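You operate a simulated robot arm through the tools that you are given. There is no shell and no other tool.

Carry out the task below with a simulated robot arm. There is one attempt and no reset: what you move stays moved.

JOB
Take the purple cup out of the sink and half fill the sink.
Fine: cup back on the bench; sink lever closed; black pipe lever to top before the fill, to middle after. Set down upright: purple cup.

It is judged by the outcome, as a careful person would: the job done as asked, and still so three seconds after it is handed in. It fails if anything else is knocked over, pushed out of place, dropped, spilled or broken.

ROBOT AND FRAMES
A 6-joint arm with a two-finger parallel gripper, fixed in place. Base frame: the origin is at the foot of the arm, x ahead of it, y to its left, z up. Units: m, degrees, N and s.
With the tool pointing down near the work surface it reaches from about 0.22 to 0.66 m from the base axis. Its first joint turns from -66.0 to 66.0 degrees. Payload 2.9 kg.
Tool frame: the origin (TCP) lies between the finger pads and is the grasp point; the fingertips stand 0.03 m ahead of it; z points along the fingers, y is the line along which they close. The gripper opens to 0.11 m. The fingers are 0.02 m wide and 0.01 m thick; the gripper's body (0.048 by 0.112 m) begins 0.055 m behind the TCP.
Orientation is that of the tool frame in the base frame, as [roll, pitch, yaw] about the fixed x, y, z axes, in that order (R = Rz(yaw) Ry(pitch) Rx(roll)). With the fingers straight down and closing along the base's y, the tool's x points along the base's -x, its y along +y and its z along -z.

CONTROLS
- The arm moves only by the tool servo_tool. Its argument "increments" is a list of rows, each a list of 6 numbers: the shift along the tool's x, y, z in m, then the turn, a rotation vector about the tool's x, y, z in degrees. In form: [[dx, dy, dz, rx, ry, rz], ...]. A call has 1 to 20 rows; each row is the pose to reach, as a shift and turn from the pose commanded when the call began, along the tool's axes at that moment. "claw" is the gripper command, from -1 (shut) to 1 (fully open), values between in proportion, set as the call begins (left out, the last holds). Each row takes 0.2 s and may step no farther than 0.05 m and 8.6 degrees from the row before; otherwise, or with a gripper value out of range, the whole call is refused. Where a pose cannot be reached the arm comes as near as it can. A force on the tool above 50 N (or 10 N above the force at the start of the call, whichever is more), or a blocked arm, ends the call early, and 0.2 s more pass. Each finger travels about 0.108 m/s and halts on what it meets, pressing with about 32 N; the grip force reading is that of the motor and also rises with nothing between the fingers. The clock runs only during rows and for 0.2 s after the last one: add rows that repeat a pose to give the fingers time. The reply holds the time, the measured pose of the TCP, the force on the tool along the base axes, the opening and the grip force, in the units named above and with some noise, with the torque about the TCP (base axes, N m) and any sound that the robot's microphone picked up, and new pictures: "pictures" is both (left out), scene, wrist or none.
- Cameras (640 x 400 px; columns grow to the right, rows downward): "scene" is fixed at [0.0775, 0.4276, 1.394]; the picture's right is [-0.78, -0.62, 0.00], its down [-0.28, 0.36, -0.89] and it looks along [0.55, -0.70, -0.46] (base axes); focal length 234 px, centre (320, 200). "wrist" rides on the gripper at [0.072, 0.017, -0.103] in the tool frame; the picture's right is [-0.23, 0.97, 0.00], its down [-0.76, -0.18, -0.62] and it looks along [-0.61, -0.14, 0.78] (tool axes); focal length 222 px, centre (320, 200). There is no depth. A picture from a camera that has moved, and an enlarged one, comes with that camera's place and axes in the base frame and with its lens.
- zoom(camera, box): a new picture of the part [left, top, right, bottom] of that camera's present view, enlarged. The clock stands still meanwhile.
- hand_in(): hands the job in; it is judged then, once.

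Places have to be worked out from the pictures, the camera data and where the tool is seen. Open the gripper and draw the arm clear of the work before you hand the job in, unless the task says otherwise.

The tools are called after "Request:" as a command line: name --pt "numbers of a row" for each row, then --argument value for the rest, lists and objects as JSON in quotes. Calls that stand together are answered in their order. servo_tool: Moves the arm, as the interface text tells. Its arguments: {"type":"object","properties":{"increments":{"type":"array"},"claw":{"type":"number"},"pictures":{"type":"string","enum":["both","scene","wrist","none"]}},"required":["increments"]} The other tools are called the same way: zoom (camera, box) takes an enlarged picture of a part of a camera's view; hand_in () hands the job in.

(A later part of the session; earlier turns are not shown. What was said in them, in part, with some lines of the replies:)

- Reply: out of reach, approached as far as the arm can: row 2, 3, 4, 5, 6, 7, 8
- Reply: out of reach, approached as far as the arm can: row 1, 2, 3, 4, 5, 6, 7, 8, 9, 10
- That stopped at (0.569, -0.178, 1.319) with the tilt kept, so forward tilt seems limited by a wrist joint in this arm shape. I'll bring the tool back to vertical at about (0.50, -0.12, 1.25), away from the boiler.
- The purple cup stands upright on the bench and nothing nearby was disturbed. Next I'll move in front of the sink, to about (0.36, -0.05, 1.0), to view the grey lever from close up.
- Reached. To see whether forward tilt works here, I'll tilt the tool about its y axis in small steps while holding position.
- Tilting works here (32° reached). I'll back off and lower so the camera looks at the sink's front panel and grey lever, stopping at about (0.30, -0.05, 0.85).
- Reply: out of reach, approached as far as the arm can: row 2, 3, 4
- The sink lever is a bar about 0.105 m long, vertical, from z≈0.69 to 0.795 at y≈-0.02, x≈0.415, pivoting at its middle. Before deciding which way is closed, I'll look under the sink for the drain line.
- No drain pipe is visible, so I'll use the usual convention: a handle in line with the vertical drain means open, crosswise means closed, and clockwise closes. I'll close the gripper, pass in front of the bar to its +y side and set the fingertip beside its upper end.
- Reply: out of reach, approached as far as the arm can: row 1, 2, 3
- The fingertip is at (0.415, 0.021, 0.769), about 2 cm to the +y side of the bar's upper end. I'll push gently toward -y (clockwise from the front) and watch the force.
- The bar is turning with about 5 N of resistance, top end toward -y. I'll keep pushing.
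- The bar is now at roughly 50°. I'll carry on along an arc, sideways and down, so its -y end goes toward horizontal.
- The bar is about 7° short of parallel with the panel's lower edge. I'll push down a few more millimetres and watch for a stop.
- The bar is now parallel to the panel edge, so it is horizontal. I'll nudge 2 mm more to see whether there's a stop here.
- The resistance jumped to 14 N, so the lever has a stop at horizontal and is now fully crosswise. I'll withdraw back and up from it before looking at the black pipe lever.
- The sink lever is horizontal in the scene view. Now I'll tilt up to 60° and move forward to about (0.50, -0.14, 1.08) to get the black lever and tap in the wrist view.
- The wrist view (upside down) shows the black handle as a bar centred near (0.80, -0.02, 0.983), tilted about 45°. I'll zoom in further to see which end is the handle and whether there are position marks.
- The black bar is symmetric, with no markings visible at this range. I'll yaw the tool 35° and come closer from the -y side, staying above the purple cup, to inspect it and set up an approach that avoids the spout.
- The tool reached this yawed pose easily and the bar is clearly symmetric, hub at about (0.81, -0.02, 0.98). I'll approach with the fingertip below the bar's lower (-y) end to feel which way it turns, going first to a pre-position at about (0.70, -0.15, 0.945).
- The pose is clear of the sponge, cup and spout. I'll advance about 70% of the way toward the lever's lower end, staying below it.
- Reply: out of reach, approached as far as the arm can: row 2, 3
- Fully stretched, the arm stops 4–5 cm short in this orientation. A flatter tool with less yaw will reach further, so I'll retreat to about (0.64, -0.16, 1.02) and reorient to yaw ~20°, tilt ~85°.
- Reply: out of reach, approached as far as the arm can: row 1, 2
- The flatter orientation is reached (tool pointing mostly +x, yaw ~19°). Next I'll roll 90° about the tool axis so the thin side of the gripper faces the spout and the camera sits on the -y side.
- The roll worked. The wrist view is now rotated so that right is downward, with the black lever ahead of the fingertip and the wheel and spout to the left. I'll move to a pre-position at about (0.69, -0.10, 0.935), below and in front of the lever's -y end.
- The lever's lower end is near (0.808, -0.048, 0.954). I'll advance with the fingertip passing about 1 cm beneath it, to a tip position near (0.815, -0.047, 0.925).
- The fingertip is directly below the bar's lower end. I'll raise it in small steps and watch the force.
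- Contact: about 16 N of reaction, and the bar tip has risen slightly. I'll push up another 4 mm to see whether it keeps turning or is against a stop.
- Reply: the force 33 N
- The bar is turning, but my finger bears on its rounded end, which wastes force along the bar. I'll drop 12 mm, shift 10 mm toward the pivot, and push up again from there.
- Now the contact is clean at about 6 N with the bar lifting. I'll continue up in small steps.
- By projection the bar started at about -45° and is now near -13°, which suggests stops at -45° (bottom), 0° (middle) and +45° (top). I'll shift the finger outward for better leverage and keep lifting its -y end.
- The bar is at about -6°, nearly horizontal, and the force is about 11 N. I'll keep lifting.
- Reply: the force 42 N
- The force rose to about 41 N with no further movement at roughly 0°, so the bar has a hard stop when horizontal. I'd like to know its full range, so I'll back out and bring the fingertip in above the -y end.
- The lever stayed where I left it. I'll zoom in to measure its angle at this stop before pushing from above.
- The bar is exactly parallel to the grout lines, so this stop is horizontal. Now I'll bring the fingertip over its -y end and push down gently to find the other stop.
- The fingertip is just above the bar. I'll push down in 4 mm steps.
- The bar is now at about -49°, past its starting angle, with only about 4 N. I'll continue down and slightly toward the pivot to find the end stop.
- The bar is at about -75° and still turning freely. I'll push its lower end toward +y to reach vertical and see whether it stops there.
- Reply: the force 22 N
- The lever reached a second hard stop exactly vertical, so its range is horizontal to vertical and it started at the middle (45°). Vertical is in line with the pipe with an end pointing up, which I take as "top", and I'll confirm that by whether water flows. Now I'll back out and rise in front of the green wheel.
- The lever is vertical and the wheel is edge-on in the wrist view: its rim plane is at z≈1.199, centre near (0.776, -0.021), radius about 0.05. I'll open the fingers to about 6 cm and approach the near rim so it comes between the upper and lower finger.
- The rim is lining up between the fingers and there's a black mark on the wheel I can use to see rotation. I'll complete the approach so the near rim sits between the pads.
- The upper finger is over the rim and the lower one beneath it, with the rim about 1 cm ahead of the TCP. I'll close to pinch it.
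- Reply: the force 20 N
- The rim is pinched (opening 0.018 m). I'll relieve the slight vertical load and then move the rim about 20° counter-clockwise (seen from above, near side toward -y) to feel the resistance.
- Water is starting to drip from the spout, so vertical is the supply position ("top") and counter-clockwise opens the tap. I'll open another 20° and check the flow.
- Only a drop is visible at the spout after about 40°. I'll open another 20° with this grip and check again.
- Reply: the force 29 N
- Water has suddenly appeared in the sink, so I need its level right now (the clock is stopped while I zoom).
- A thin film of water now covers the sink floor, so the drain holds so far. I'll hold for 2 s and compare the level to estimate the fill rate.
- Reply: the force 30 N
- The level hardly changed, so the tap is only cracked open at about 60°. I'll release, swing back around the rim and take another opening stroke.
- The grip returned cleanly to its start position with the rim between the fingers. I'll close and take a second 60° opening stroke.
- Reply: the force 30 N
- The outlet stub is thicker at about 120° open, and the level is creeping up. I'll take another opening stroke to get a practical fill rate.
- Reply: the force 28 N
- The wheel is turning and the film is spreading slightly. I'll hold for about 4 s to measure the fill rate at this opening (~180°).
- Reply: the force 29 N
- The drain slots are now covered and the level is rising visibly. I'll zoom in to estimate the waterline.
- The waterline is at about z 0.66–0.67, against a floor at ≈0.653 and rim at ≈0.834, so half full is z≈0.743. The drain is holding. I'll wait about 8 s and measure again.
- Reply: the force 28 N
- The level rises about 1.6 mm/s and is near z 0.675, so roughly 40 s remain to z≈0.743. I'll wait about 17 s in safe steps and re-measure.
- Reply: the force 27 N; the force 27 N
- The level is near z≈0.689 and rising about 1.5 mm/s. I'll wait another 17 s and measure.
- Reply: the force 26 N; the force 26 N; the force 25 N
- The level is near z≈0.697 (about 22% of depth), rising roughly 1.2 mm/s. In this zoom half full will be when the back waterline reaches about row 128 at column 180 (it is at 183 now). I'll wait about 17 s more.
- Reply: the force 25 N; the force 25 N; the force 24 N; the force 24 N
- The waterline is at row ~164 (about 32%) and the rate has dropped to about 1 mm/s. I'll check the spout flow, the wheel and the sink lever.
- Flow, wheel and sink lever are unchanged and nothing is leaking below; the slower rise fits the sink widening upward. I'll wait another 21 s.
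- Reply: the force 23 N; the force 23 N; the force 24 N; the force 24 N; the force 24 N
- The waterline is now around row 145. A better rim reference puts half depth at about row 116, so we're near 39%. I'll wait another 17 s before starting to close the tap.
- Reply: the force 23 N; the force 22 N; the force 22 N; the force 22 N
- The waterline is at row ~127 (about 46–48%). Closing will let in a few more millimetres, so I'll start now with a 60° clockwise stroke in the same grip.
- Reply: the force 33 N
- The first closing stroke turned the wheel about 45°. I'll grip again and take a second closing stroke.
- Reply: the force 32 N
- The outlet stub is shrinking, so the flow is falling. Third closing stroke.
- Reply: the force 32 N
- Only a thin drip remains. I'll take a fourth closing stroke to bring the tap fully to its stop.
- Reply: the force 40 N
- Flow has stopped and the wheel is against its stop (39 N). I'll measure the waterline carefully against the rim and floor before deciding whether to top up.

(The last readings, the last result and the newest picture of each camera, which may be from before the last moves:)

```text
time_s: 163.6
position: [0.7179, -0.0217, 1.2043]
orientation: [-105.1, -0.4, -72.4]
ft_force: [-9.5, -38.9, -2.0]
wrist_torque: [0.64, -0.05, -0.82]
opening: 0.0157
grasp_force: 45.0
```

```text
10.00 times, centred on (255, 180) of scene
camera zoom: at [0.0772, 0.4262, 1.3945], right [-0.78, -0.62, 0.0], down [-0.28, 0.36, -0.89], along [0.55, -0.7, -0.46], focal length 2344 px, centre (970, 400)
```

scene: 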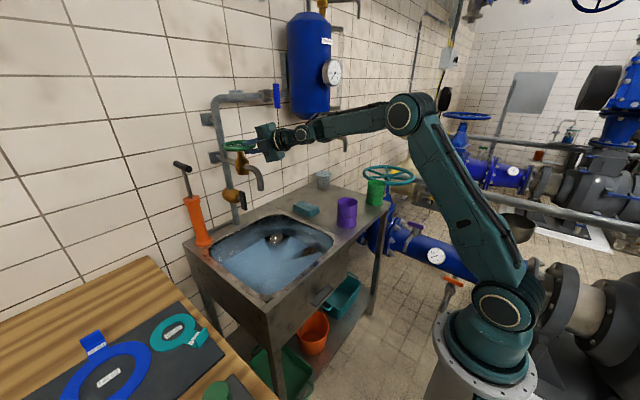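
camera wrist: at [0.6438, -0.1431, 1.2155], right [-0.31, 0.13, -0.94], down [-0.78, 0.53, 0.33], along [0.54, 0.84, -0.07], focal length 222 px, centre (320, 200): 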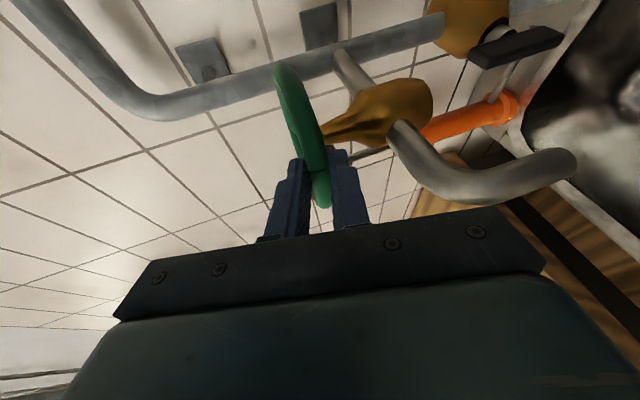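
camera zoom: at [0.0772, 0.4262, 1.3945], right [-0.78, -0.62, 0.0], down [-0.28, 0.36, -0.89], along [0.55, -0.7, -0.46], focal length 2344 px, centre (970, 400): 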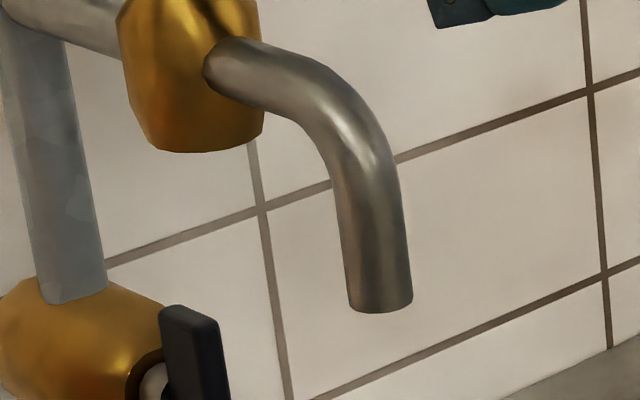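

The spout is dry. My estimates put the level at roughly 43–50% of depth, and a little less by volume since the sink tapers. I'll top up about 8 mm by reopening with a single stroke in this same grip.

Request:
servo_tool --pt "0.007 0.0012 -0.0046 0 0 0" --pt "0.015 0.0022 -0.0079 0 0 0" --pt "0.0236 0.0028 -0.0101 0 0 0" --pt "0.0322 0.003 -0.0107 0 0 0" --pt "0.041 0.0028 -0.0098 0 0 0" --pt "0.0495 0.0021 -0.0075 0 0 0" --pt "0.0495 0.0021 -0.0075 0 0 0" --pt "0.0495 0.0021 -0.0075 0 0 0" --pt "0.0495 0.0021 -0.0075 0 0 0" --pt "0.0495 0.0021 -0.0075 0 0 0" --pt "0.0495 0.0021 -0.0075 0 0 0" --pt "0.0495 0.0021 -0.0075 0 0 0" --pt "0.0495 0.0021 -0.0075 0 0 0" --pt "0.0495 0.0021 -0.0075 0 0 0" --pt "0.0495 0.0021 -0.0075 0 0 0" --pt "0.0495 0.0021 -0.0075 0 0 0" --pt "0.0495 0.0021 -0.0075 0 0 0" --pt "0.0495 0.0021 -0.0075 0 0 0" --pt "0.0495 0.0021 -0.0075 0 0 0" --pt "0.0495 0.0021 -0.0075 0 0 0" --pictures "none"

Request:
zoom --camera "scene" --box '[225, 160, 285, 200]'

Request:
zoom --camera "scene" --box '[225, 225, 325, 295]'

```text
time_s: 167.8
position: [0.7253, -0.0543, 1.204]
orientation: [-105.0, -0.2, -70.3]
ft_force: [-9.1, 18.9, -13.8]
wrist_torque: [-0.65, -0.16, 1.24]
opening: 0.015
grasp_force: 45.3
```

```text
10.00 times, centred on (255, 180) of scene
camera zoom: at [0.0775, 0.4283, 1.3938], right [-0.78, -0.62, 0.0], down [-0.28, 0.36, -0.89], along [0.55, -0.7, -0.46], focal length 2344 px, centre (970, 400)
```

zoom: 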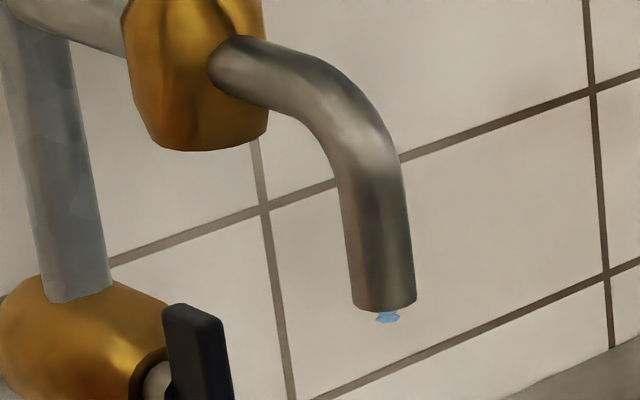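

```text
5.71 times, centred on (275, 260) of scene
camera zoom: at [0.0775, 0.4283, 1.3938], right [-0.78, -0.62, 0.0], down [-0.28, 0.36, -0.89], along [0.55, -0.7, -0.46], focal length 1339 px, centre (577, -143)
```

zoom: 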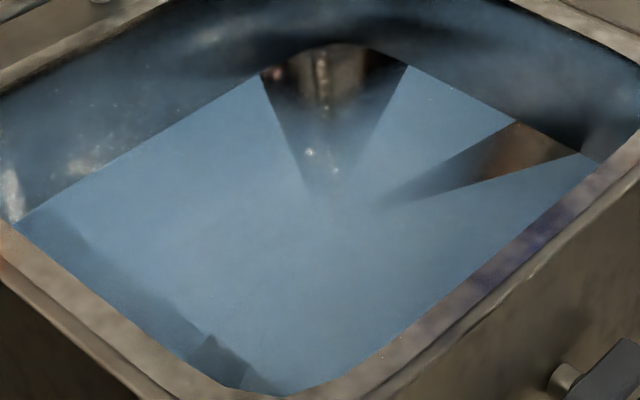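

Flow has resumed gently; the waterline reads row ~123. I'll wait about 13 s and re-measure.

Request:
servo_tool --pt "0 0 0 0 0 0" --pt "0 0 0 0 0 0" --pt "0 0 0 0 0 0" --pt "0 0 0 0 0 0" --pt "0 0 0 0 0 0" --pt "0 0 0 0 0 0" --pt "0 0 0 0 0 0" --pt "0 0 0 0 0 0" --pt "0 0 0 0 0 0" --pt "0 0 0 0 0 0" --pt "0 0 0 0 0 0" --pt "0 0 0 0 0 0" --pt "0 0 0 0 0 0" --pt "0 0 0 0 0 0" --pt "0 0 0 0 0 0" --pt "0 0 0 0 0 0" --pt "0 0 0 0 0 0" --pt "0 0 0 0 0 0" --pt "0 0 0 0 0 0" --pt "0 0 0 0 0 0" --pictures "none"

Request:
servo_tool --pt "0 0 0 0 0 0" --pt "0 0 0 0 0 0" --pt "0 0 0 0 0 0" --pt "0 0 0 0 0 0" --pt "0 0 0 0 0 0" --pt "0 0 0 0 0 0" --pt "0 0 0 0 0 0" --pt "0 0 0 0 0 0" --pt "0 0 0 0 0 0" --pt "0 0 0 0 0 0" --pt "0 0 0 0 0 0" --pt "0 0 0 0 0 0" --pt "0 0 0 0 0 0" --pt "0 0 0 0 0 0" --pt "0 0 0 0 0 0" --pt "0 0 0 0 0 0" --pt "0 0 0 0 0 0" --pt "0 0 0 0 0 0" --pt "0 0 0 0 0 0" --pt "0 0 0 0 0 0" --pictures "none"

Request:
servo_tool --pt "0 0 0 0 0 0" --pt "0 0 0 0 0 0" --pt "0 0 0 0 0 0" --pt "0 0 0 0 0 0" --pt "0 0 0 0 0 0" --pt "0 0 0 0 0 0" --pt "0 0 0 0 0 0" --pt "0 0 0 0 0 0" --pt "0 0 0 0 0 0" --pt "0 0 0 0 0 0" --pt "0 0 0 0 0 0" --pt "0 0 0 0 0 0" --pt "0 0 0 0 0 0" --pt "0 0 0 0 0 0" --pt "0 0 0 0 0 0" --pt "0 0 0 0 0 0" --pt "0 0 0 0 0 0" --pt "0 0 0 0 0 0" --pt "0 0 0 0 0 0" --pt "0 0 0 0 0 0" --pictures "none"

Request:
zoom --camera "scene" --box '[225, 225, 325, 295]'

```text
time_s: 172.0
position: [0.7257, -0.0549, 1.2046]
orientation: [-105.2, -0.2, -70.4]
ft_force: [-7.3, 19.0, -16.0]
wrist_torque: [-0.63, -0.18, 1.19]
opening: 0.0148
grasp_force: 44.9
```

```text
time_s: 176.2
position: [0.7249, -0.0544, 1.205]
orientation: [-105.1, -0.2, -70.3]
ft_force: [-7.3, 18.4, -15.6]
wrist_torque: [-0.65, -0.18, 1.11]
opening: 0.015
grasp_force: 45.1
```

```text
time_s: 180.4
position: [0.7259, -0.0549, 1.2043]
orientation: [-105.0, -0.2, -70.4]
ft_force: [-5.0, 18.2, -15.3]
wrist_torque: [-0.7, -0.2, 1.06]
opening: 0.0149
grasp_force: 44.5
```

```text
5.71 times, centred on (275, 260) of scene
camera zoom: at [0.0776, 0.4282, 1.3938], right [-0.78, -0.62, 0.0], down [-0.28, 0.36, -0.89], along [0.55, -0.7, -0.46], focal length 1339 px, centre (577, -143)
```

zoom: 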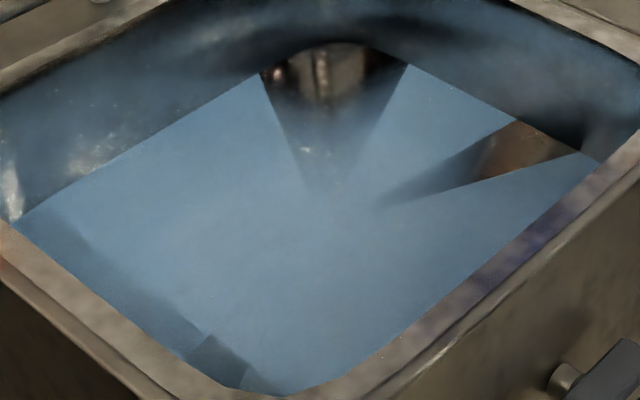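

That opening gives only about 0.1 mm/s. I'll take two more opening strokes and then watch closely.

Request:
servo_tool --pt "0 0 0 0 0 0" --pt "0 0.0005 0 0 0 0" --pt "-0.0165 -0.0002 0.0025 0 0 0" --pt "-0.033 -0.001 0.005 0 0 0" --pt "-0.0495 -0.0018 0.0075 0 0 0" --claw -0.09 --pictures "none"

Request:
servo_tool --pt "0 0 0 0 0 0" --pt "0 0 0 0 0 0" --pt "0.007 0.0012 -0.0046 0 0 0" --pt "0.015 0.0022 -0.0079 0 0 0" --pt "0.0236 0.0028 -0.0101 0 0 0" --pt "0.0322 0.003 -0.0107 0 0 0" --pt "0.041 0.0028 -0.0098 0 0 0" --pt "0.0495 0.0021 -0.0075 0 0 0" --claw -1 --pictures "none"

Request:
servo_tool --pt "0 0 0 0 0 0" --pt "0 0.0005 0 0 0 0" --pt "-0.0165 -0.0002 0.0025 0 0 0" --pt "-0.033 -0.001 0.005 0 0 0" --pt "-0.0495 -0.0018 0.0075 0 0 0" --claw -0.09 --pictures "none"

Request:
servo_tool --pt "0 0 0 0 0 0" --pt "0 0 0 0 0 0" --pt "0.007 0.0012 -0.0046 0 0 0" --pt "0.015 0.0022 -0.0079 0 0 0" --pt "0.0236 0.0028 -0.0101 0 0 0" --pt "0.0322 0.003 -0.0107 0 0 0" --pt "0.041 0.0028 -0.0098 0 0 0" --pt "0.0495 0.0021 -0.0075 0 0 0" --claw -1 --pictures "scene"

Request:
zoom --camera "scene" --box '[225, 225, 325, 295]'

Request:
zoom --camera "scene" --box '[200, 120, 320, 200]'

```text
time_s: 181.6
position: [0.716, -0.0095, 1.205]
orientation: [-104.9, -0.3, -70.9]
ft_force: [0.3, -0.4, -0.1]
wrist_torque: [0.0, -0.03, -0.01]
opening: 0.0499
grasp_force: 0.0
```

```text
time_s: 183.4
position: [0.7259, -0.0527, 1.2042]
orientation: [-105.0, -0.2, -70.2]
ft_force: [-14.9, 19.3, -4.4]
wrist_torque: [-0.61, -0.27, 1.37]
opening: 0.0147
grasp_force: 44.9
```

```text
time_s: 184.6
position: [0.7164, -0.0092, 1.2054]
orientation: [-104.9, -0.2, -70.9]
ft_force: [-0.4, -0.3, 0.3]
wrist_torque: [-0.03, 0.01, 0.02]
opening: 0.05
grasp_force: 0.2
```

```text
time_s: 186.4
position: [0.7256, -0.0533, 1.2045]
orientation: [-105.0, -0.2, -70.1]
ft_force: [-14.5, 18.0, -3.0]
wrist_torque: [-0.5, -0.22, 1.44]
opening: 0.0148
grasp_force: 45.0
```

scene: 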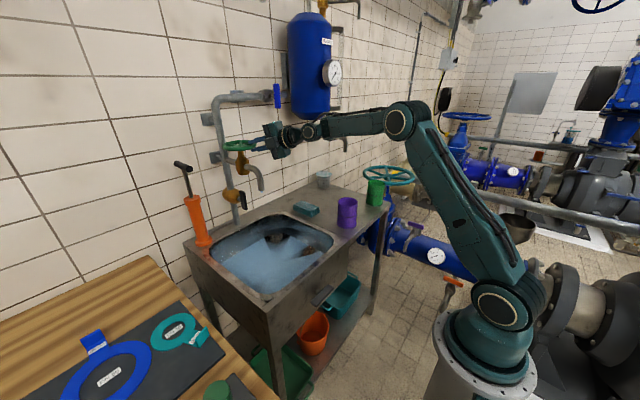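

```text
5.71 times, centred on (275, 260) of scene
camera zoom: at [0.077, 0.4283, 1.3938], right [-0.78, -0.62, 0.0], down [-0.28, 0.36, -0.89], along [0.55, -0.7, -0.46], focal length 1339 px, centre (577, -143)
```

zoom: 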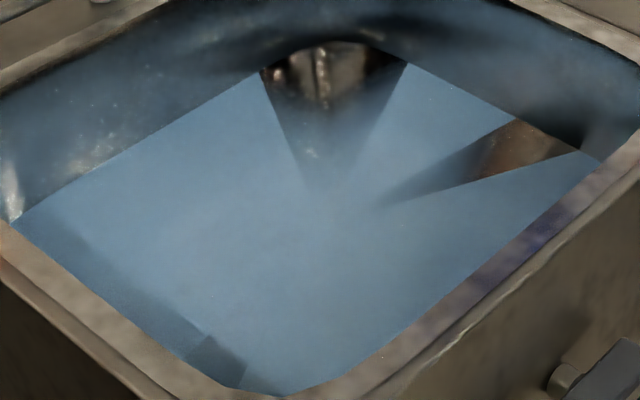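

```text
5.00 times, centred on (260, 160) of scene
camera zoom: at [0.077, 0.4283, 1.3938], right [-0.78, -0.62, 0.0], down [-0.28, 0.36, -0.89], along [0.55, -0.7, -0.46], focal length 1172 px, centre (620, 400)
```

zoom: 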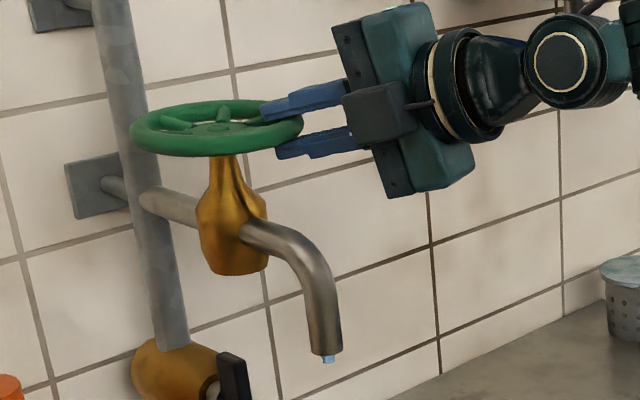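

The flow is stronger now and the waterline is at row ~120. I'll wait about 4 s more and then close.

Request:
servo_tool --pt "0 0 0 0 0 0" --pt "0 0 0 0 0 0" --pt "0 0 0 0 0 0" --pt "0 0 0 0 0 0" --pt "0 0 0 0 0 0" --pt "0 0 0 0 0 0" --pt "0 0 0 0 0 0" --pt "0 0 0 0 0 0" --pt "0 0 0 0 0 0" --pt "0 0 0 0 0 0" --pt "0 0 0 0 0 0" --pt "0 0 0 0 0 0" --pt "0 0 0 0 0 0" --pt "0 0 0 0 0 0" --pt "0 0 0 0 0 0" --pt "0 0 0 0 0 0" --pt "0 0 0 0 0 0" --pt "0 0 0 0 0 0" --pt "0 0 0 0 0 0" --pt "0 0 0 0 0 0" --pictures "none"

Request:
zoom --camera "scene" --box '[225, 225, 325, 295]'

```text
time_s: 190.6
position: [0.7258, -0.0544, 1.2045]
orientation: [-105.0, -0.2, -70.2]
ft_force: [-11.8, 19.0, -13.0]
wrist_torque: [-0.66, -0.14, 1.38]
opening: 0.015
grasp_force: 45.5
```

```text
5.71 times, centred on (275, 260) of scene
camera zoom: at [0.0774, 0.4283, 1.3938], right [-0.78, -0.62, 0.0], down [-0.28, 0.36, -0.89], along [0.55, -0.7, -0.46], focal length 1339 px, centre (577, -143)
```

zoom: 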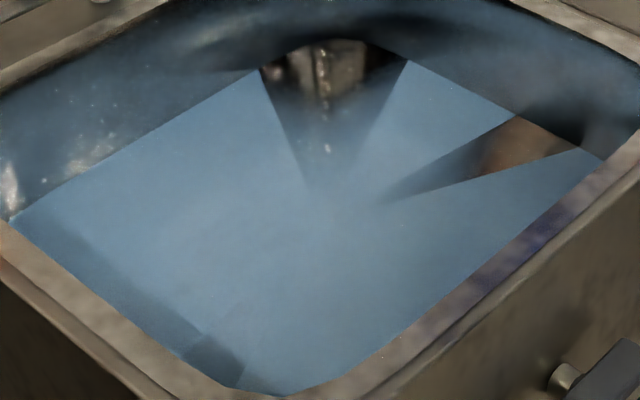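

The waterline is at row ~116. I'll close now with successive clockwise strokes.

Request:
servo_tool --pt "-0.0085 0.0006 -0.0024 0 0 0" --pt "-0.0173 0.0008 -0.0032 0 0 0" --pt "-0.0259 0.0006 -0.0026 0 0 0" --pt "-0.0345 0.0001 -0.0006 0 0 0" --pt "-0.0424 -0.0009 0.0029 0 0 0" --pt "-0.0495 -0.0021 0.0075 0 0 0" --pt "-0.0545 -0.003 0.011 0 0 0" --pictures "none"

Request:
servo_tool --pt "0 0 0 0 0 0" --pt "0.0174 0.0017 -0.0097 0 0 0" --pt "0.0372 0.0039 -0.0142 0 0 0" --pt "0.0545 0.003 -0.011 0 0 0" --claw -0.09 --pictures "none"

Request:
servo_tool --pt "0 0 0 0 0 0" --pt "0 0 0 0 0 0" --pt "-0.0085 0.0006 -0.0024 0 0 0" --pt "-0.0173 0.0008 -0.0032 0 0 0" --pt "-0.0259 0.0006 -0.0026 0 0 0" --pt "-0.0345 0.0001 -0.0006 0 0 0" --pt "-0.0424 -0.0009 0.0029 0 0 0" --pt "-0.0495 -0.0021 0.0075 0 0 0" --pt "-0.0545 -0.003 0.011 0 0 0" --claw -1 --pictures "none"

Request:
servo_tool --pt "0 0 0 0 0 0" --pt "0.0174 0.0017 -0.0097 0 0 0" --pt "0.0372 0.0039 -0.0142 0 0 0" --pt "0.0545 0.003 -0.011 0 0 0" --claw -0.09 --pictures "none"

Request:
servo_tool --pt "0 0 0 0 0 0" --pt "0 0 0 0 0 0" --pt "-0.0085 0.0006 -0.0024 0 0 0" --pt "-0.0173 0.0008 -0.0032 0 0 0" --pt "-0.0259 0.0006 -0.0026 0 0 0" --pt "-0.0345 0.0001 -0.0006 0 0 0" --pt "-0.0424 -0.0009 0.0029 0 0 0" --pt "-0.0495 -0.0021 0.0075 0 0 0" --pt "-0.0545 -0.003 0.011 0 0 0" --claw -1 --pictures "scene"

Request:
zoom --camera "scene" --box '[200, 120, 320, 200]'

Request:
zoom --camera "scene" --box '[225, 225, 325, 295]'

```text
time_s: 192.2
position: [0.7195, -0.0125, 1.2053]
orientation: [-104.9, -0.4, -72.0]
ft_force: [-9.4, -28.6, -2.2]
wrist_torque: [0.66, -0.15, -1.73]
opening: 0.0172
grasp_force: 45.3
```

```text
time_s: 193.2
position: [0.7253, -0.0591, 1.2042]
orientation: [-104.9, -0.2, -70.7]
ft_force: [0.4, -0.1, 0.9]
wrist_torque: [-0.01, -0.02, 0.02]
opening: 0.0502
grasp_force: 0.1
```

```text
time_s: 195.2
position: [0.7195, -0.0129, 1.2032]
orientation: [-105.0, -0.6, -72.1]
ft_force: [-8.5, -30.4, 7.1]
wrist_torque: [0.77, -0.27, -1.83]
opening: 0.0172
grasp_force: 44.8
```

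```text
time_s: 196.2
position: [0.7261, -0.057, 1.2042]
orientation: [-105.0, -0.4, -70.8]
ft_force: [0.3, -0.3, 0.1]
wrist_torque: [0.03, 0.0, -0.01]
opening: 0.0501
grasp_force: 0.0
```

```text
time_s: 198.2
position: [0.7203, -0.0166, 1.204]
orientation: [-105.1, -0.5, -72.3]
ft_force: [-6.8, -40.0, 4.7]
wrist_torque: [0.85, -0.28, -0.82]
opening: 0.0166
grasp_force: 44.9
```

scene: 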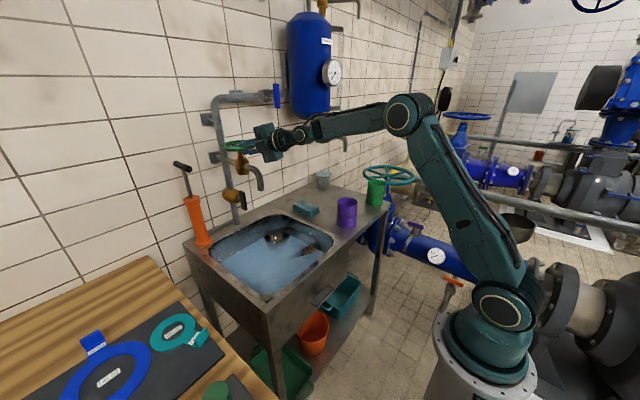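

```text
5.00 times, centred on (260, 160) of scene
camera zoom: at [0.0771, 0.4262, 1.3945], right [-0.78, -0.62, 0.0], down [-0.28, 0.36, -0.89], along [0.55, -0.7, -0.46], focal length 1172 px, centre (620, 400)
```

zoom: 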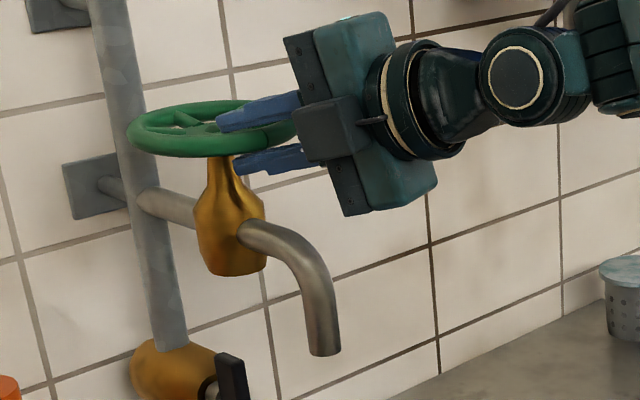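

```text
5.71 times, centred on (275, 260) of scene
camera zoom: at [0.0771, 0.4262, 1.3945], right [-0.78, -0.62, 0.0], down [-0.28, 0.36, -0.89], along [0.55, -0.7, -0.46], focal length 1339 px, centre (577, -143)
```

zoom: 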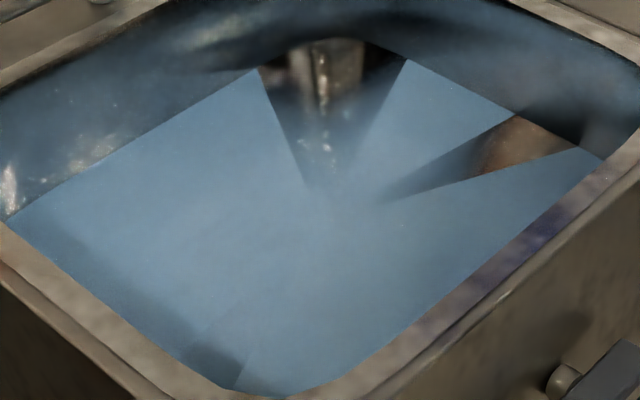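

No drip remains and the wheel is back at its closed stop; the waterline is close to half depth. I'll release the rim and back straight out.

Request:
servo_tool --pt "0 0 0 0 0 0" --pt "0 0 0 0 0 0" --pt "0 0 -0.03 0 0 0" --pt "0 0 -0.065 0 0 0" --pt "0 0 -0.1 0 0 0" --claw -0.09

Request:
zoom --camera "scene" --box '[200, 120, 320, 210]'

Request:
zoom --camera "scene" --box '[190, 200, 350, 310]'

```text
time_s: 199.4
position: [0.6273, -0.0348, 1.2307]
orientation: [-105.0, -0.4, -70.8]
ft_force: [0.7, 0.2, -0.1]
wrist_torque: [-0.02, -0.02, 0.01]
opening: 0.05
grasp_force: 0.1
camera wrist: at [0.553, -0.1377, 1.2411], right [-0.31, 0.13, -0.94], down [-0.78, 0.54, 0.33], along [0.55, 0.83, -0.07], focal length 222 px, centre (320, 200)
```

scene: 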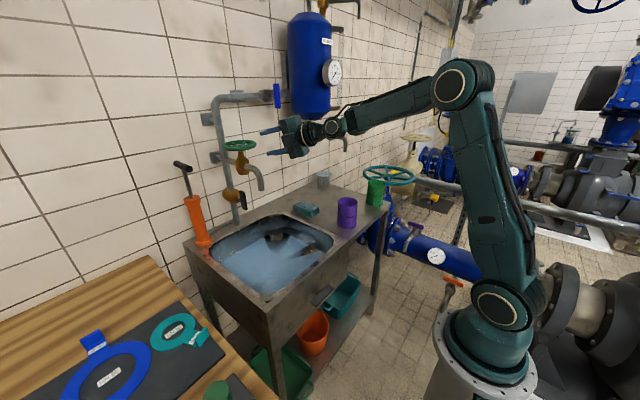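
wrist: 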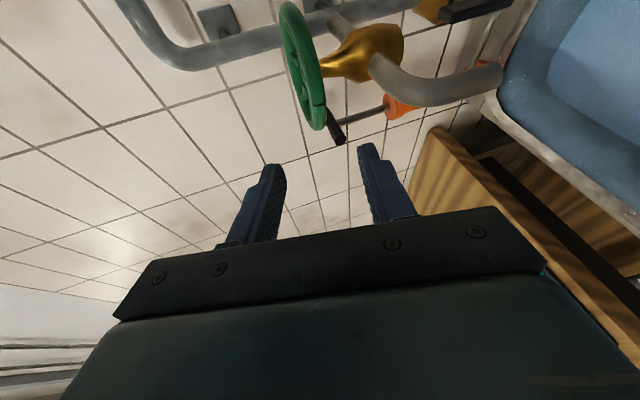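

```text
4.44 times, centred on (260, 165) of scene
camera zoom: at [0.0775, 0.4276, 1.394], right [-0.78, -0.62, 0.0], down [-0.28, 0.36, -0.89], along [0.55, -0.7, -0.46], focal length 1042 px, centre (587, 356)
```

zoom: 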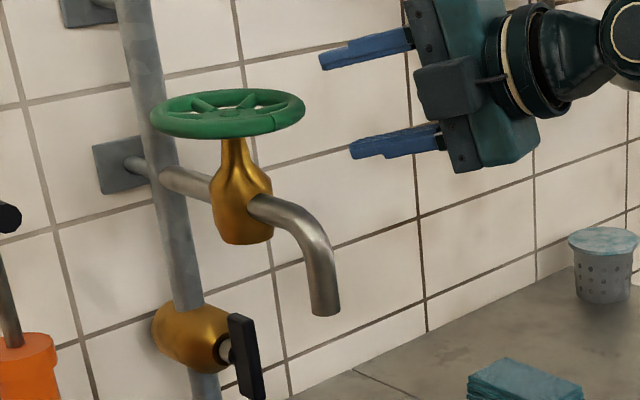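

```text
3.64 times, centred on (270, 255) of scene
camera zoom: at [0.0775, 0.4276, 1.394], right [-0.78, -0.62, 0.0], down [-0.28, 0.36, -0.89], along [0.55, -0.7, -0.46], focal length 852 px, centre (502, 0)
```

zoom: 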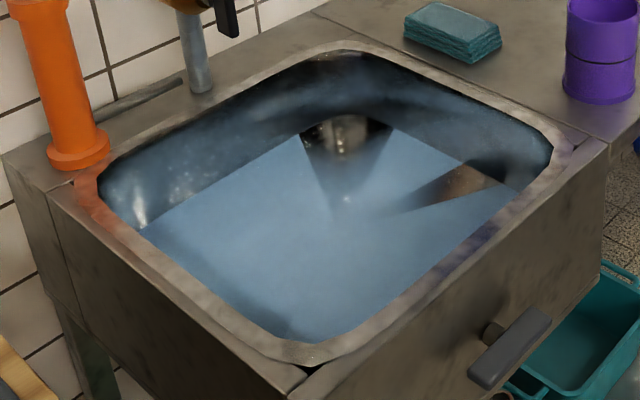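

The rim mark is back at its original place, so the tap is fully closed, the spout is dry and the water sits at about half depth. Next I'll close the gripper and move around the spout to a pre-position in front of the black lever.

Request:
servo_tool --pt "0.027 0.0146 -0.0156 0 0 0" --pt "0.054 0.0293 -0.0313 0 0 0" --pt "0.081 0.0439 -0.0469 0 0 0" --pt "0.0803 0.0775 -0.0333 2 0 0" --pt "0.0796 0.1111 -0.0197 4 0 0" --pt "0.0788 0.1448 -0.0061 6 0 0" --pt "0.0781 0.1784 0.0075 8 0 0" --pt "0.0774 0.212 0.0211 10 0 0" --claw -1

Request:
zoom --camera "wrist" --box '[200, 40, 440, 220]'

```text
time_s: 201.2
position: [0.6211, -0.119, 1.0199]
orientation: [-95.0, -0.4, -70.8]
ft_force: [-0.1, 0.3, -0.2]
wrist_torque: [0.01, -0.02, 0.01]
opening: 0.0001
grasp_force: 32.1
camera wrist: at [0.5458, -0.2229, 1.0129], right [-0.15, 0.18, -0.97], down [-0.82, 0.52, 0.23], along [0.55, 0.83, 0.07], focal length 222 px, centre (320, 200)
```

scene: 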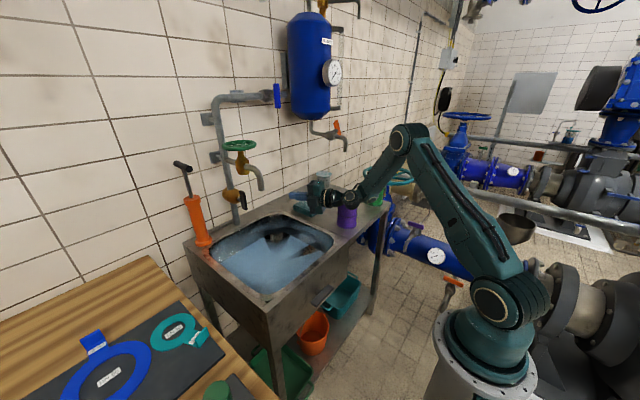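
wrist: 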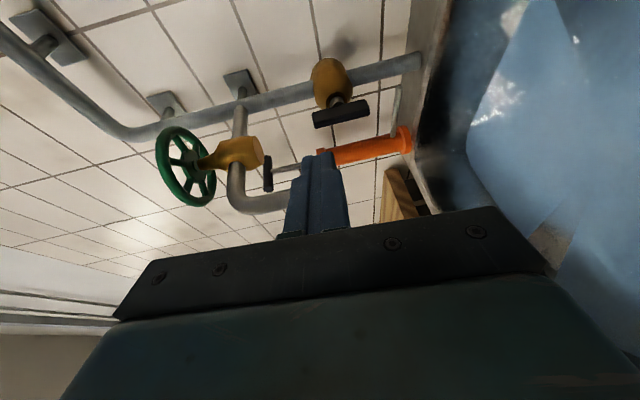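

```text
2.22 times, centred on (320, 130) of wrist
camera zoom: at [0.5458, -0.2229, 1.0129], right [-0.15, 0.18, -0.97], down [-0.82, 0.52, 0.23], along [0.55, 0.83, 0.07], focal length 494 px, centre (320, 356)
```

zoom: 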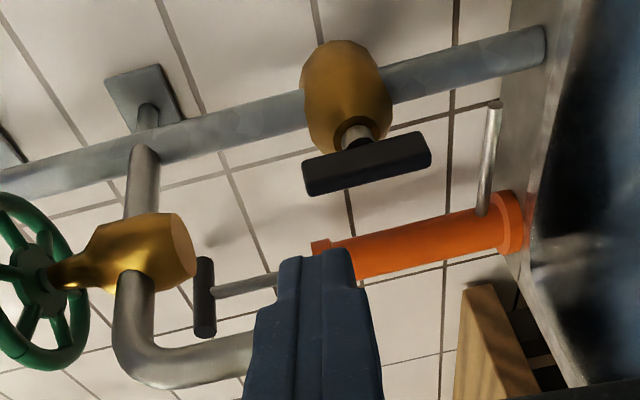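

The view is clear, with the lever still vertical. I'll advance so the fingertip sits on the -y side of the bar's upper end, near (0.812, -0.047, 1.005).

Request:
servo_tool --pt "-0.0013 -0.0006 0.0437 0 0 0" --pt "-0.0026 -0.0013 0.0873 0 0 0" --pt "-0.0039 -0.0019 0.131 0 0 0" --pt "-0.0052 -0.0025 0.1746 0 0 0"

Request:
zoom --camera "wrist" --box '[200, 40, 440, 220]'

Request:
zoom --camera "scene" --box '[210, 160, 310, 230]'

```text
time_s: 202.2
position: [0.7832, -0.0589, 1.0077]
orientation: [-95.0, -0.3, -70.8]
ft_force: [0.4, 0.5, 0.5]
wrist_torque: [-0.05, 0.02, -0.01]
opening: 0.0002
grasp_force: 31.8
camera wrist: at [0.7095, -0.1611, 0.9999], right [-0.15, 0.18, -0.97], down [-0.82, 0.52, 0.23], along [0.55, 0.83, 0.07], focal length 222 px, centre (320, 200)
```

scene: 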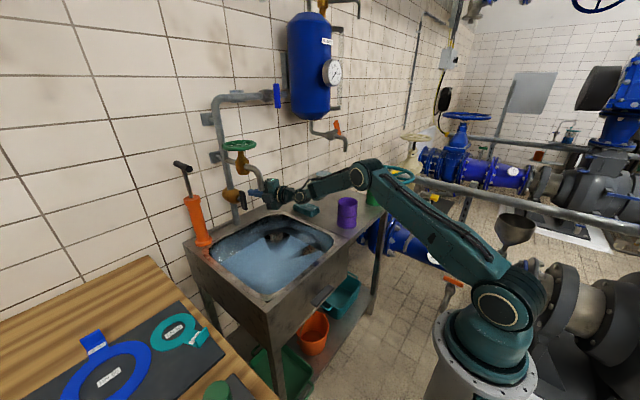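
wrist: 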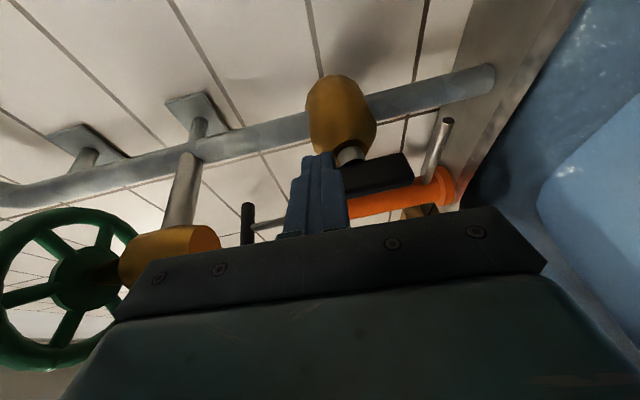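

```text
2.22 times, centred on (320, 130) of wrist
camera zoom: at [0.7095, -0.1611, 0.9999], right [-0.15, 0.18, -0.97], down [-0.82, 0.52, 0.23], along [0.55, 0.83, 0.07], focal length 494 px, centre (320, 356)
```

zoom: 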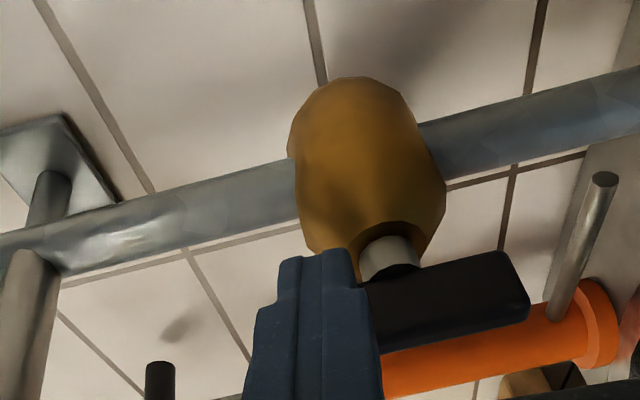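

```text
5.71 times, centred on (260, 195) of scene
camera zoom: at [0.0775, 0.4276, 1.394], right [-0.78, -0.62, 0.0], down [-0.28, 0.36, -0.89], along [0.55, -0.7, -0.46], focal length 1339 px, centre (663, 229)
```

zoom: 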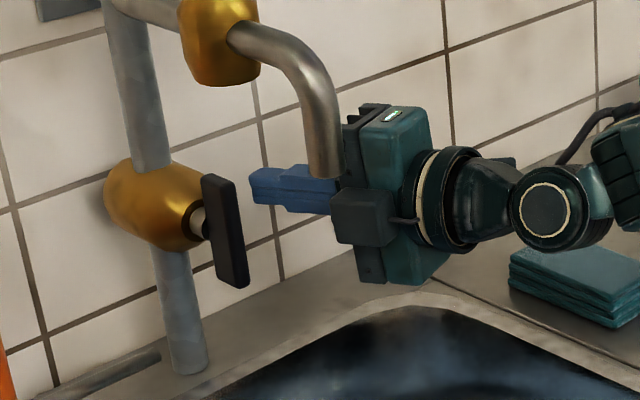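

The fingertip is beside the bar's upper end. I'll push gently toward +y to turn the lever off vertical, checking its angle as I go.

Request:
servo_tool --pt "-0.0047 -0.0002 0.0016 0 0 0" --pt "-0.0094 -0.0004 0.0033 0 0 0" --pt "-0.0142 -0.0005 0.0049 0 0 0" --pictures "none"

Request:
zoom --camera "scene" --box '[210, 160, 310, 230]'

Request:
zoom --camera "wrist" --box '[200, 40, 440, 220]'

```text
time_s: 203.0
position: [0.7835, -0.0439, 1.0081]
orientation: [-94.9, -0.4, -71.0]
ft_force: [-0.4, -5.1, 0.9]
wrist_torque: [-0.01, 0.07, -0.1]
opening: 0.0
grasp_force: 31.9
```

```text
5.71 times, centred on (260, 195) of scene
camera zoom: at [0.0775, 0.4275, 1.3941], right [-0.78, -0.62, 0.0], down [-0.28, 0.36, -0.89], along [0.55, -0.7, -0.46], focal length 1339 px, centre (663, 229)
```

zoom: 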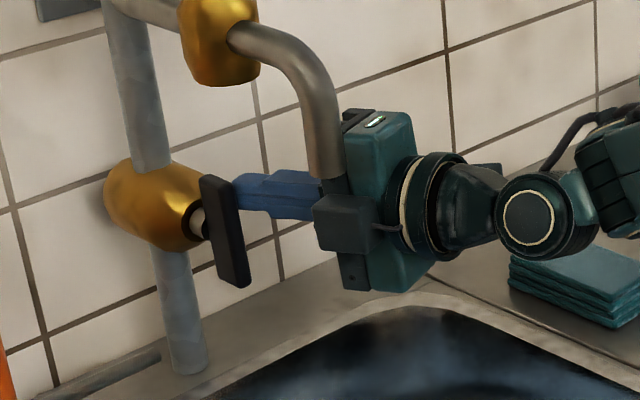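

```text
2.22 times, centred on (320, 130) of wrist
camera zoom: at [0.7092, -0.1475, 1.0007], right [-0.15, 0.18, -0.97], down [-0.82, 0.52, 0.23], along [0.55, 0.83, 0.07], focal length 494 px, centre (320, 356)
```

zoom: 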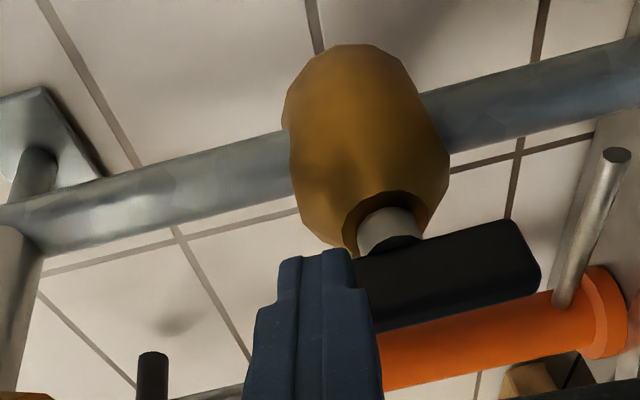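

The bar has begun to turn with about 5 N, and the gripper is still about 2 cm from the spout. I'll push another 8 mm.

Request:
servo_tool --pt "-0.0025 0 0.0009 0 0 0" --pt "-0.005 0 0.0017 0 0 0" --pt "-0.0075 0 0.0026 0 0 0" --pictures "none"

Request:
zoom --camera "scene" --box '[210, 160, 310, 230]'

Request:
zoom --camera "wrist" --box '[200, 40, 440, 220]'

```text
time_s: 203.8
position: [0.7849, -0.0351, 1.0084]
orientation: [-94.7, -0.3, -70.8]
ft_force: [4.3, -6.0, 5.2]
wrist_torque: [0.02, -0.16, -0.23]
opening: 0.0
grasp_force: 32.2
```

```text
5.71 times, centred on (260, 195) of scene
camera zoom: at [0.0775, 0.4275, 1.3941], right [-0.78, -0.62, 0.0], down [-0.28, 0.36, -0.89], along [0.55, -0.7, -0.46], focal length 1339 px, centre (663, 229)
```

zoom: 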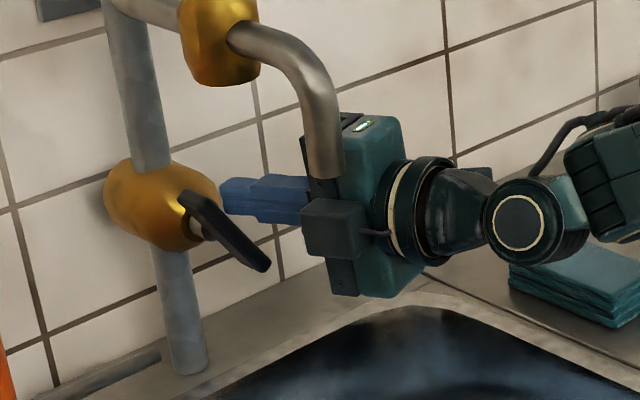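

```text
2.22 times, centred on (320, 130) of wrist
camera zoom: at [0.7096, -0.138, 1.0008], right [-0.15, 0.18, -0.97], down [-0.82, 0.52, 0.23], along [0.55, 0.83, 0.07], focal length 494 px, centre (320, 356)
```

zoom: 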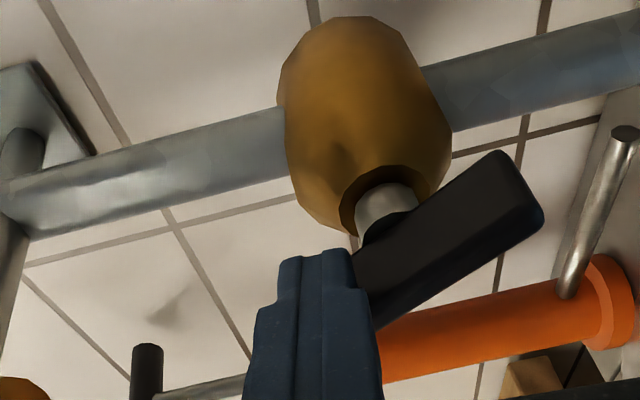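

The lever is at about -57°; its original middle position was -45°. I'll push about 4 mm more and compare with the starting view.

Request:
servo_tool --pt "-0.0019 0 0.0007 0 0 0" --pt "-0.0038 0 0.0013 0 0 0" --pictures "none"

Request:
zoom --camera "scene" --box '[215, 180, 255, 210]'

Request:
zoom --camera "scene" --box '[210, 160, 310, 230]'

```text
time_s: 204.4
position: [0.7839, -0.0313, 1.0067]
orientation: [-95.0, -0.3, -70.8]
ft_force: [2.2, -5.7, 4.6]
wrist_torque: [-0.01, -0.13, -0.21]
opening: 0.0001
grasp_force: 32.1
```

```text
13.33 times, centred on (235, 195) of scene
camera zoom: at [0.0775, 0.4274, 1.3941], right [-0.78, -0.62, 0.0], down [-0.28, 0.36, -0.89], along [0.55, -0.7, -0.46], focal length 3125 px, centre (1453, 267)
```

zoom: 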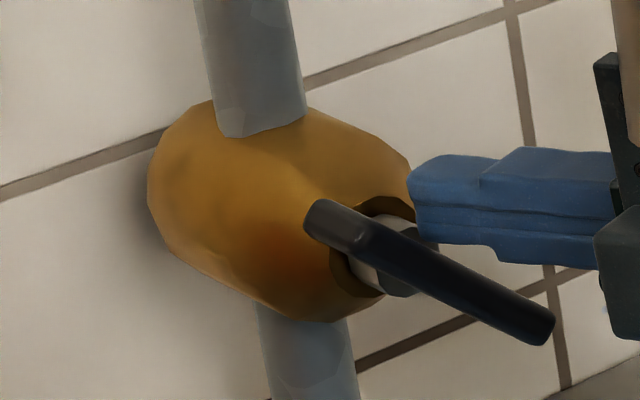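

```text
5.71 times, centred on (260, 195) of scene
camera zoom: at [0.0775, 0.4274, 1.3941], right [-0.78, -0.62, 0.0], down [-0.28, 0.36, -0.89], along [0.55, -0.7, -0.46], focal length 1339 px, centre (663, 229)
```

zoom: 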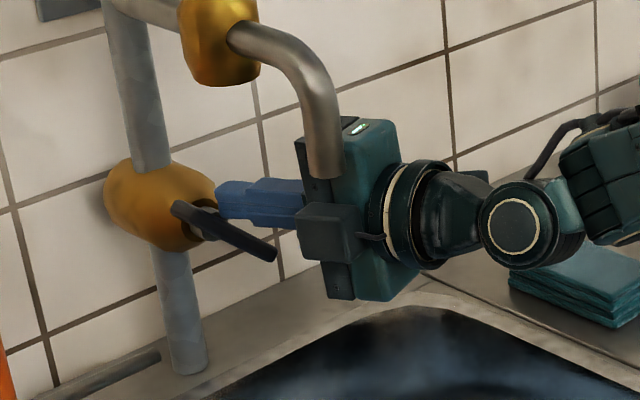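

The lever now matches its original 45° view, which is midway between the two stops I found. I'll back off, withdraw clear of the spout, rise and open the gripper.

Request:
servo_tool --pt "0.005 0 0 0 0 0" --pt "0.006 0 -0.04 0 0 0" --pt "0.006 0 -0.085 0 0 0" --pt "0.006 0 -0.13 0 0 0" --pt "0.006 0 -0.175 0 0 0" --pt "0.006 0 -0.22 0 0 0" --pt "0.006 -0.045 -0.22 0 0 0" --pt "0.006 -0.09 -0.22 0 0 0" --pt "0.006 -0.135 -0.22 0 0 0" --pt "0.006 -0.18 -0.22 0 0 0" --pt "0.006 -0.225 -0.22 0 0 0"

Request:
zoom --camera "scene" --box '[215, 180, 255, 210]'

Request:
zoom --camera "scene" --box '[180, 130, 400, 310]'

```text
time_s: 206.8
position: [0.5965, -0.1005, 1.2507]
orientation: [-95.0, -0.3, -70.9]
ft_force: [0.0, 0.4, 0.3]
wrist_torque: [-0.03, 0.0, 0.0]
opening: 0.0
grasp_force: 31.9
camera wrist: at [0.5225, -0.2037, 1.2434], right [-0.15, 0.18, -0.97], down [-0.82, 0.52, 0.23], along [0.55, 0.83, 0.07], focal length 222 px, centre (320, 200)
```

scene: 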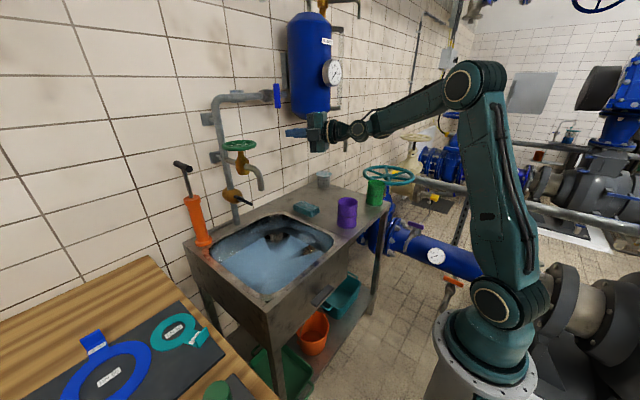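
wrist: 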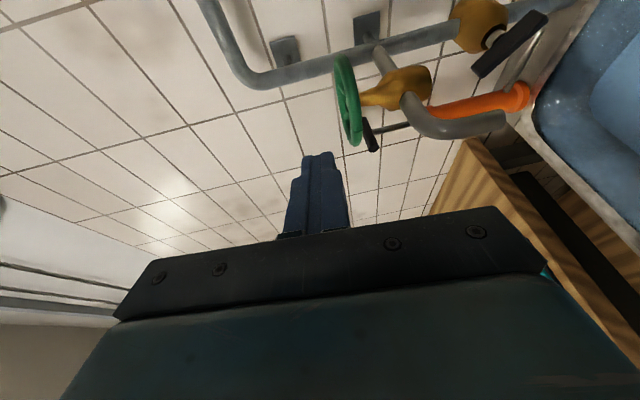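

```text
13.33 times, centred on (235, 195) of scene
camera zoom: at [0.0775, 0.4276, 1.394], right [-0.78, -0.62, 0.0], down [-0.28, 0.36, -0.89], along [0.55, -0.7, -0.46], focal length 3125 px, centre (1453, 267)
```

zoom: 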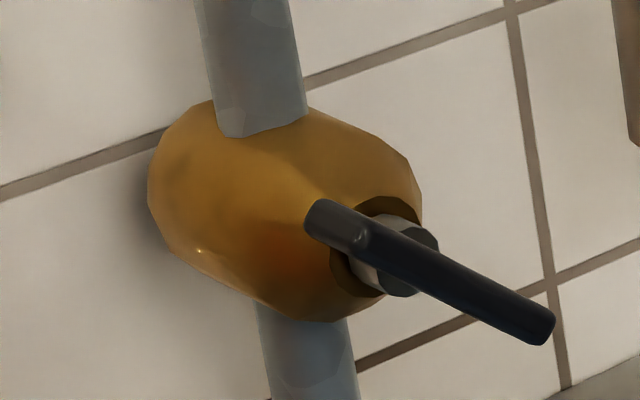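

```text
2.22 times, centred on (290, 220) of scene
camera zoom: at [0.0775, 0.4276, 1.394], right [-0.78, -0.62, 0.0], down [-0.28, 0.36, -0.89], along [0.55, -0.7, -0.46], focal length 521 px, centre (387, 156)
```

zoom: 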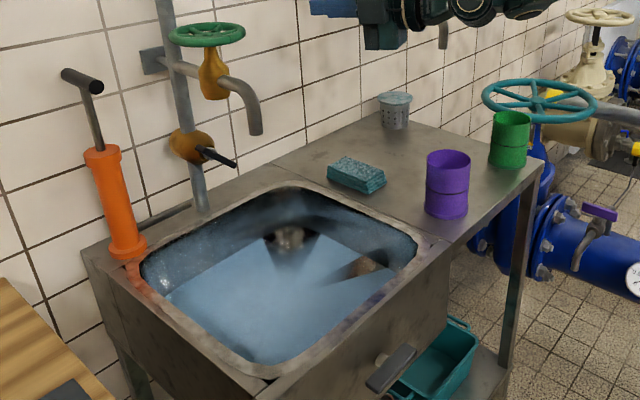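

All items look right: cup upright on the bench, sink lever crosswise, tap closed, black lever at middle, sink about half full. I'll draw the arm back from the work and open the gripper.

Request:
servo_tool --pt "0 0 -0.04 0 0 0" --pt "0 0 -0.08 0 0 0" --pt "0 0 -0.12 0 0 0" --pt "0 0 -0.16 0 0 0" --pt "0 0 -0.2 0 0 0" --pt "0 0 -0.2 0 0 0" --pt "0 0 -0.2 0 0 0" --pt "0 0 -0.2 0 0 0" --claw 1

Request:
zoom --camera "scene" --box '[190, 200, 350, 310]'

Request:
zoom --camera "scene" --box '[225, 225, 325, 295]'

Request:
zoom --camera "scene" --box '[200, 120, 320, 210]'

```text
time_s: 208.6
position: [0.4076, -0.167, 1.2681]
orientation: [-94.9, -0.3, -70.7]
ft_force: [0.5, -0.4, 0.7]
wrist_torque: [-0.03, 0.03, -0.01]
opening: 0.1101
grasp_force: 0.0
camera wrist: at [0.3339, -0.2693, 1.2604], right [-0.15, 0.18, -0.97], down [-0.82, 0.52, 0.23], along [0.55, 0.83, 0.07], focal length 222 px, centre (320, 200)
```

scene: 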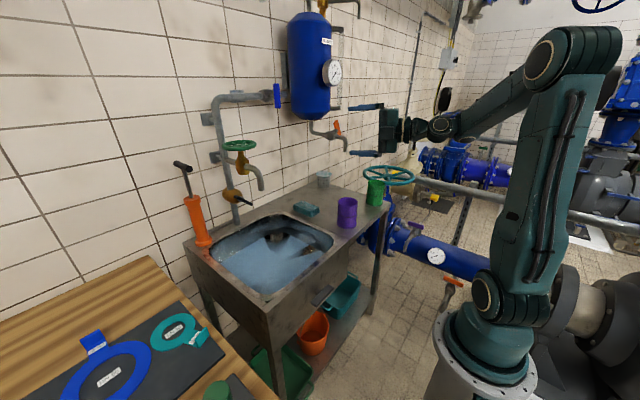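
wrist: 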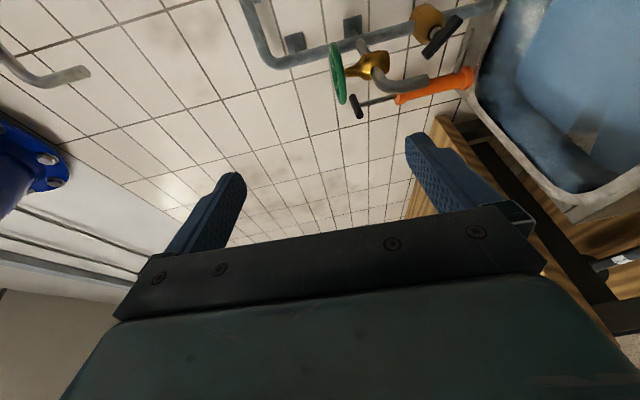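

```text
3.64 times, centred on (270, 255) of scene
camera zoom: at [0.0775, 0.4276, 1.394], right [-0.78, -0.62, 0.0], down [-0.28, 0.36, -0.89], along [0.55, -0.7, -0.46], focal length 852 px, centre (502, 0)
```

zoom: 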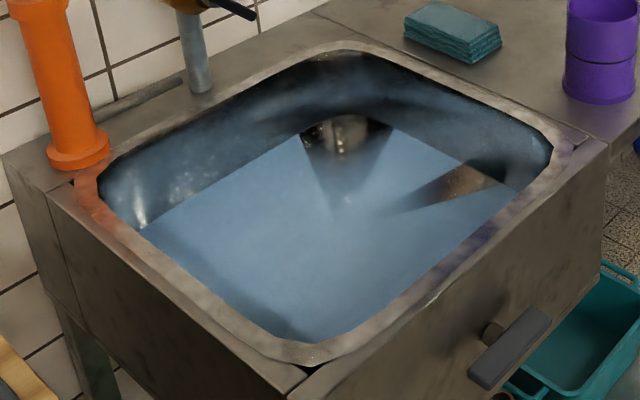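

```text
5.71 times, centred on (275, 260) of scene
camera zoom: at [0.0775, 0.4276, 1.394], right [-0.78, -0.62, 0.0], down [-0.28, 0.36, -0.89], along [0.55, -0.7, -0.46], focal length 1339 px, centre (577, -143)
```

zoom: 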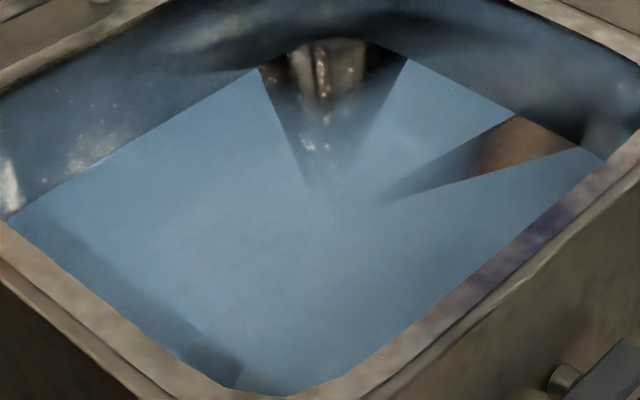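

```text
4.44 times, centred on (260, 165) of scene
camera zoom: at [0.0775, 0.4276, 1.394], right [-0.78, -0.62, 0.0], down [-0.28, 0.36, -0.89], along [0.55, -0.7, -0.46], focal length 1042 px, centre (587, 356)
```

zoom: 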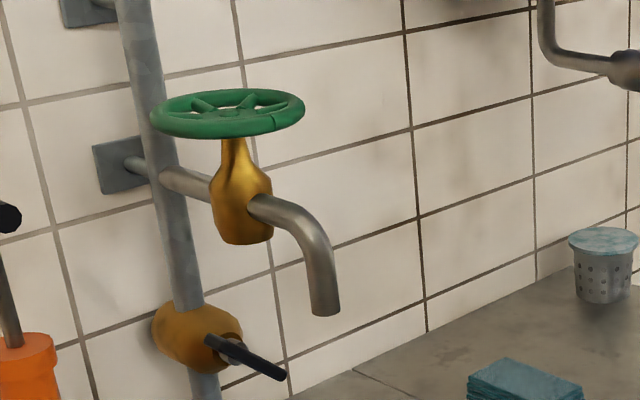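

The waterline is steady, the spout is dry, the levers and cup are as required, and the open gripper is well clear. I'm handing in the job.

Request:
hand_in

```text
The job is handed in.
```

I took the purple cup out of the sink, filled the sink to about half, and handed the job in. I haven't seen a verdict.

- **Cup:** it stands upright on the steel bench beside the sink. The sponge, strainer and green cup weren't touched.
- **Sink lever:** I turned it from vertical to horizontal, where it meets a stop. I took horizontal as closed, and the water level held.
- **Black pipe lever:** it has no markings, and it turns between horizontal and vertical. While finding its stops I swung it to horizontal and back before any water flowed. I used vertical as "top" for the fill because water flowed there, then returned it to the 45° position it started in, as "middle".
- **Fill:** I estimate the level at about 50% of the depth, read from the camera. The first fill came up slightly short, so I topped it up once. The green tap is closed again, back at its original mark, with no drip.

The arm is drawn back clear of the work with the gripper open.
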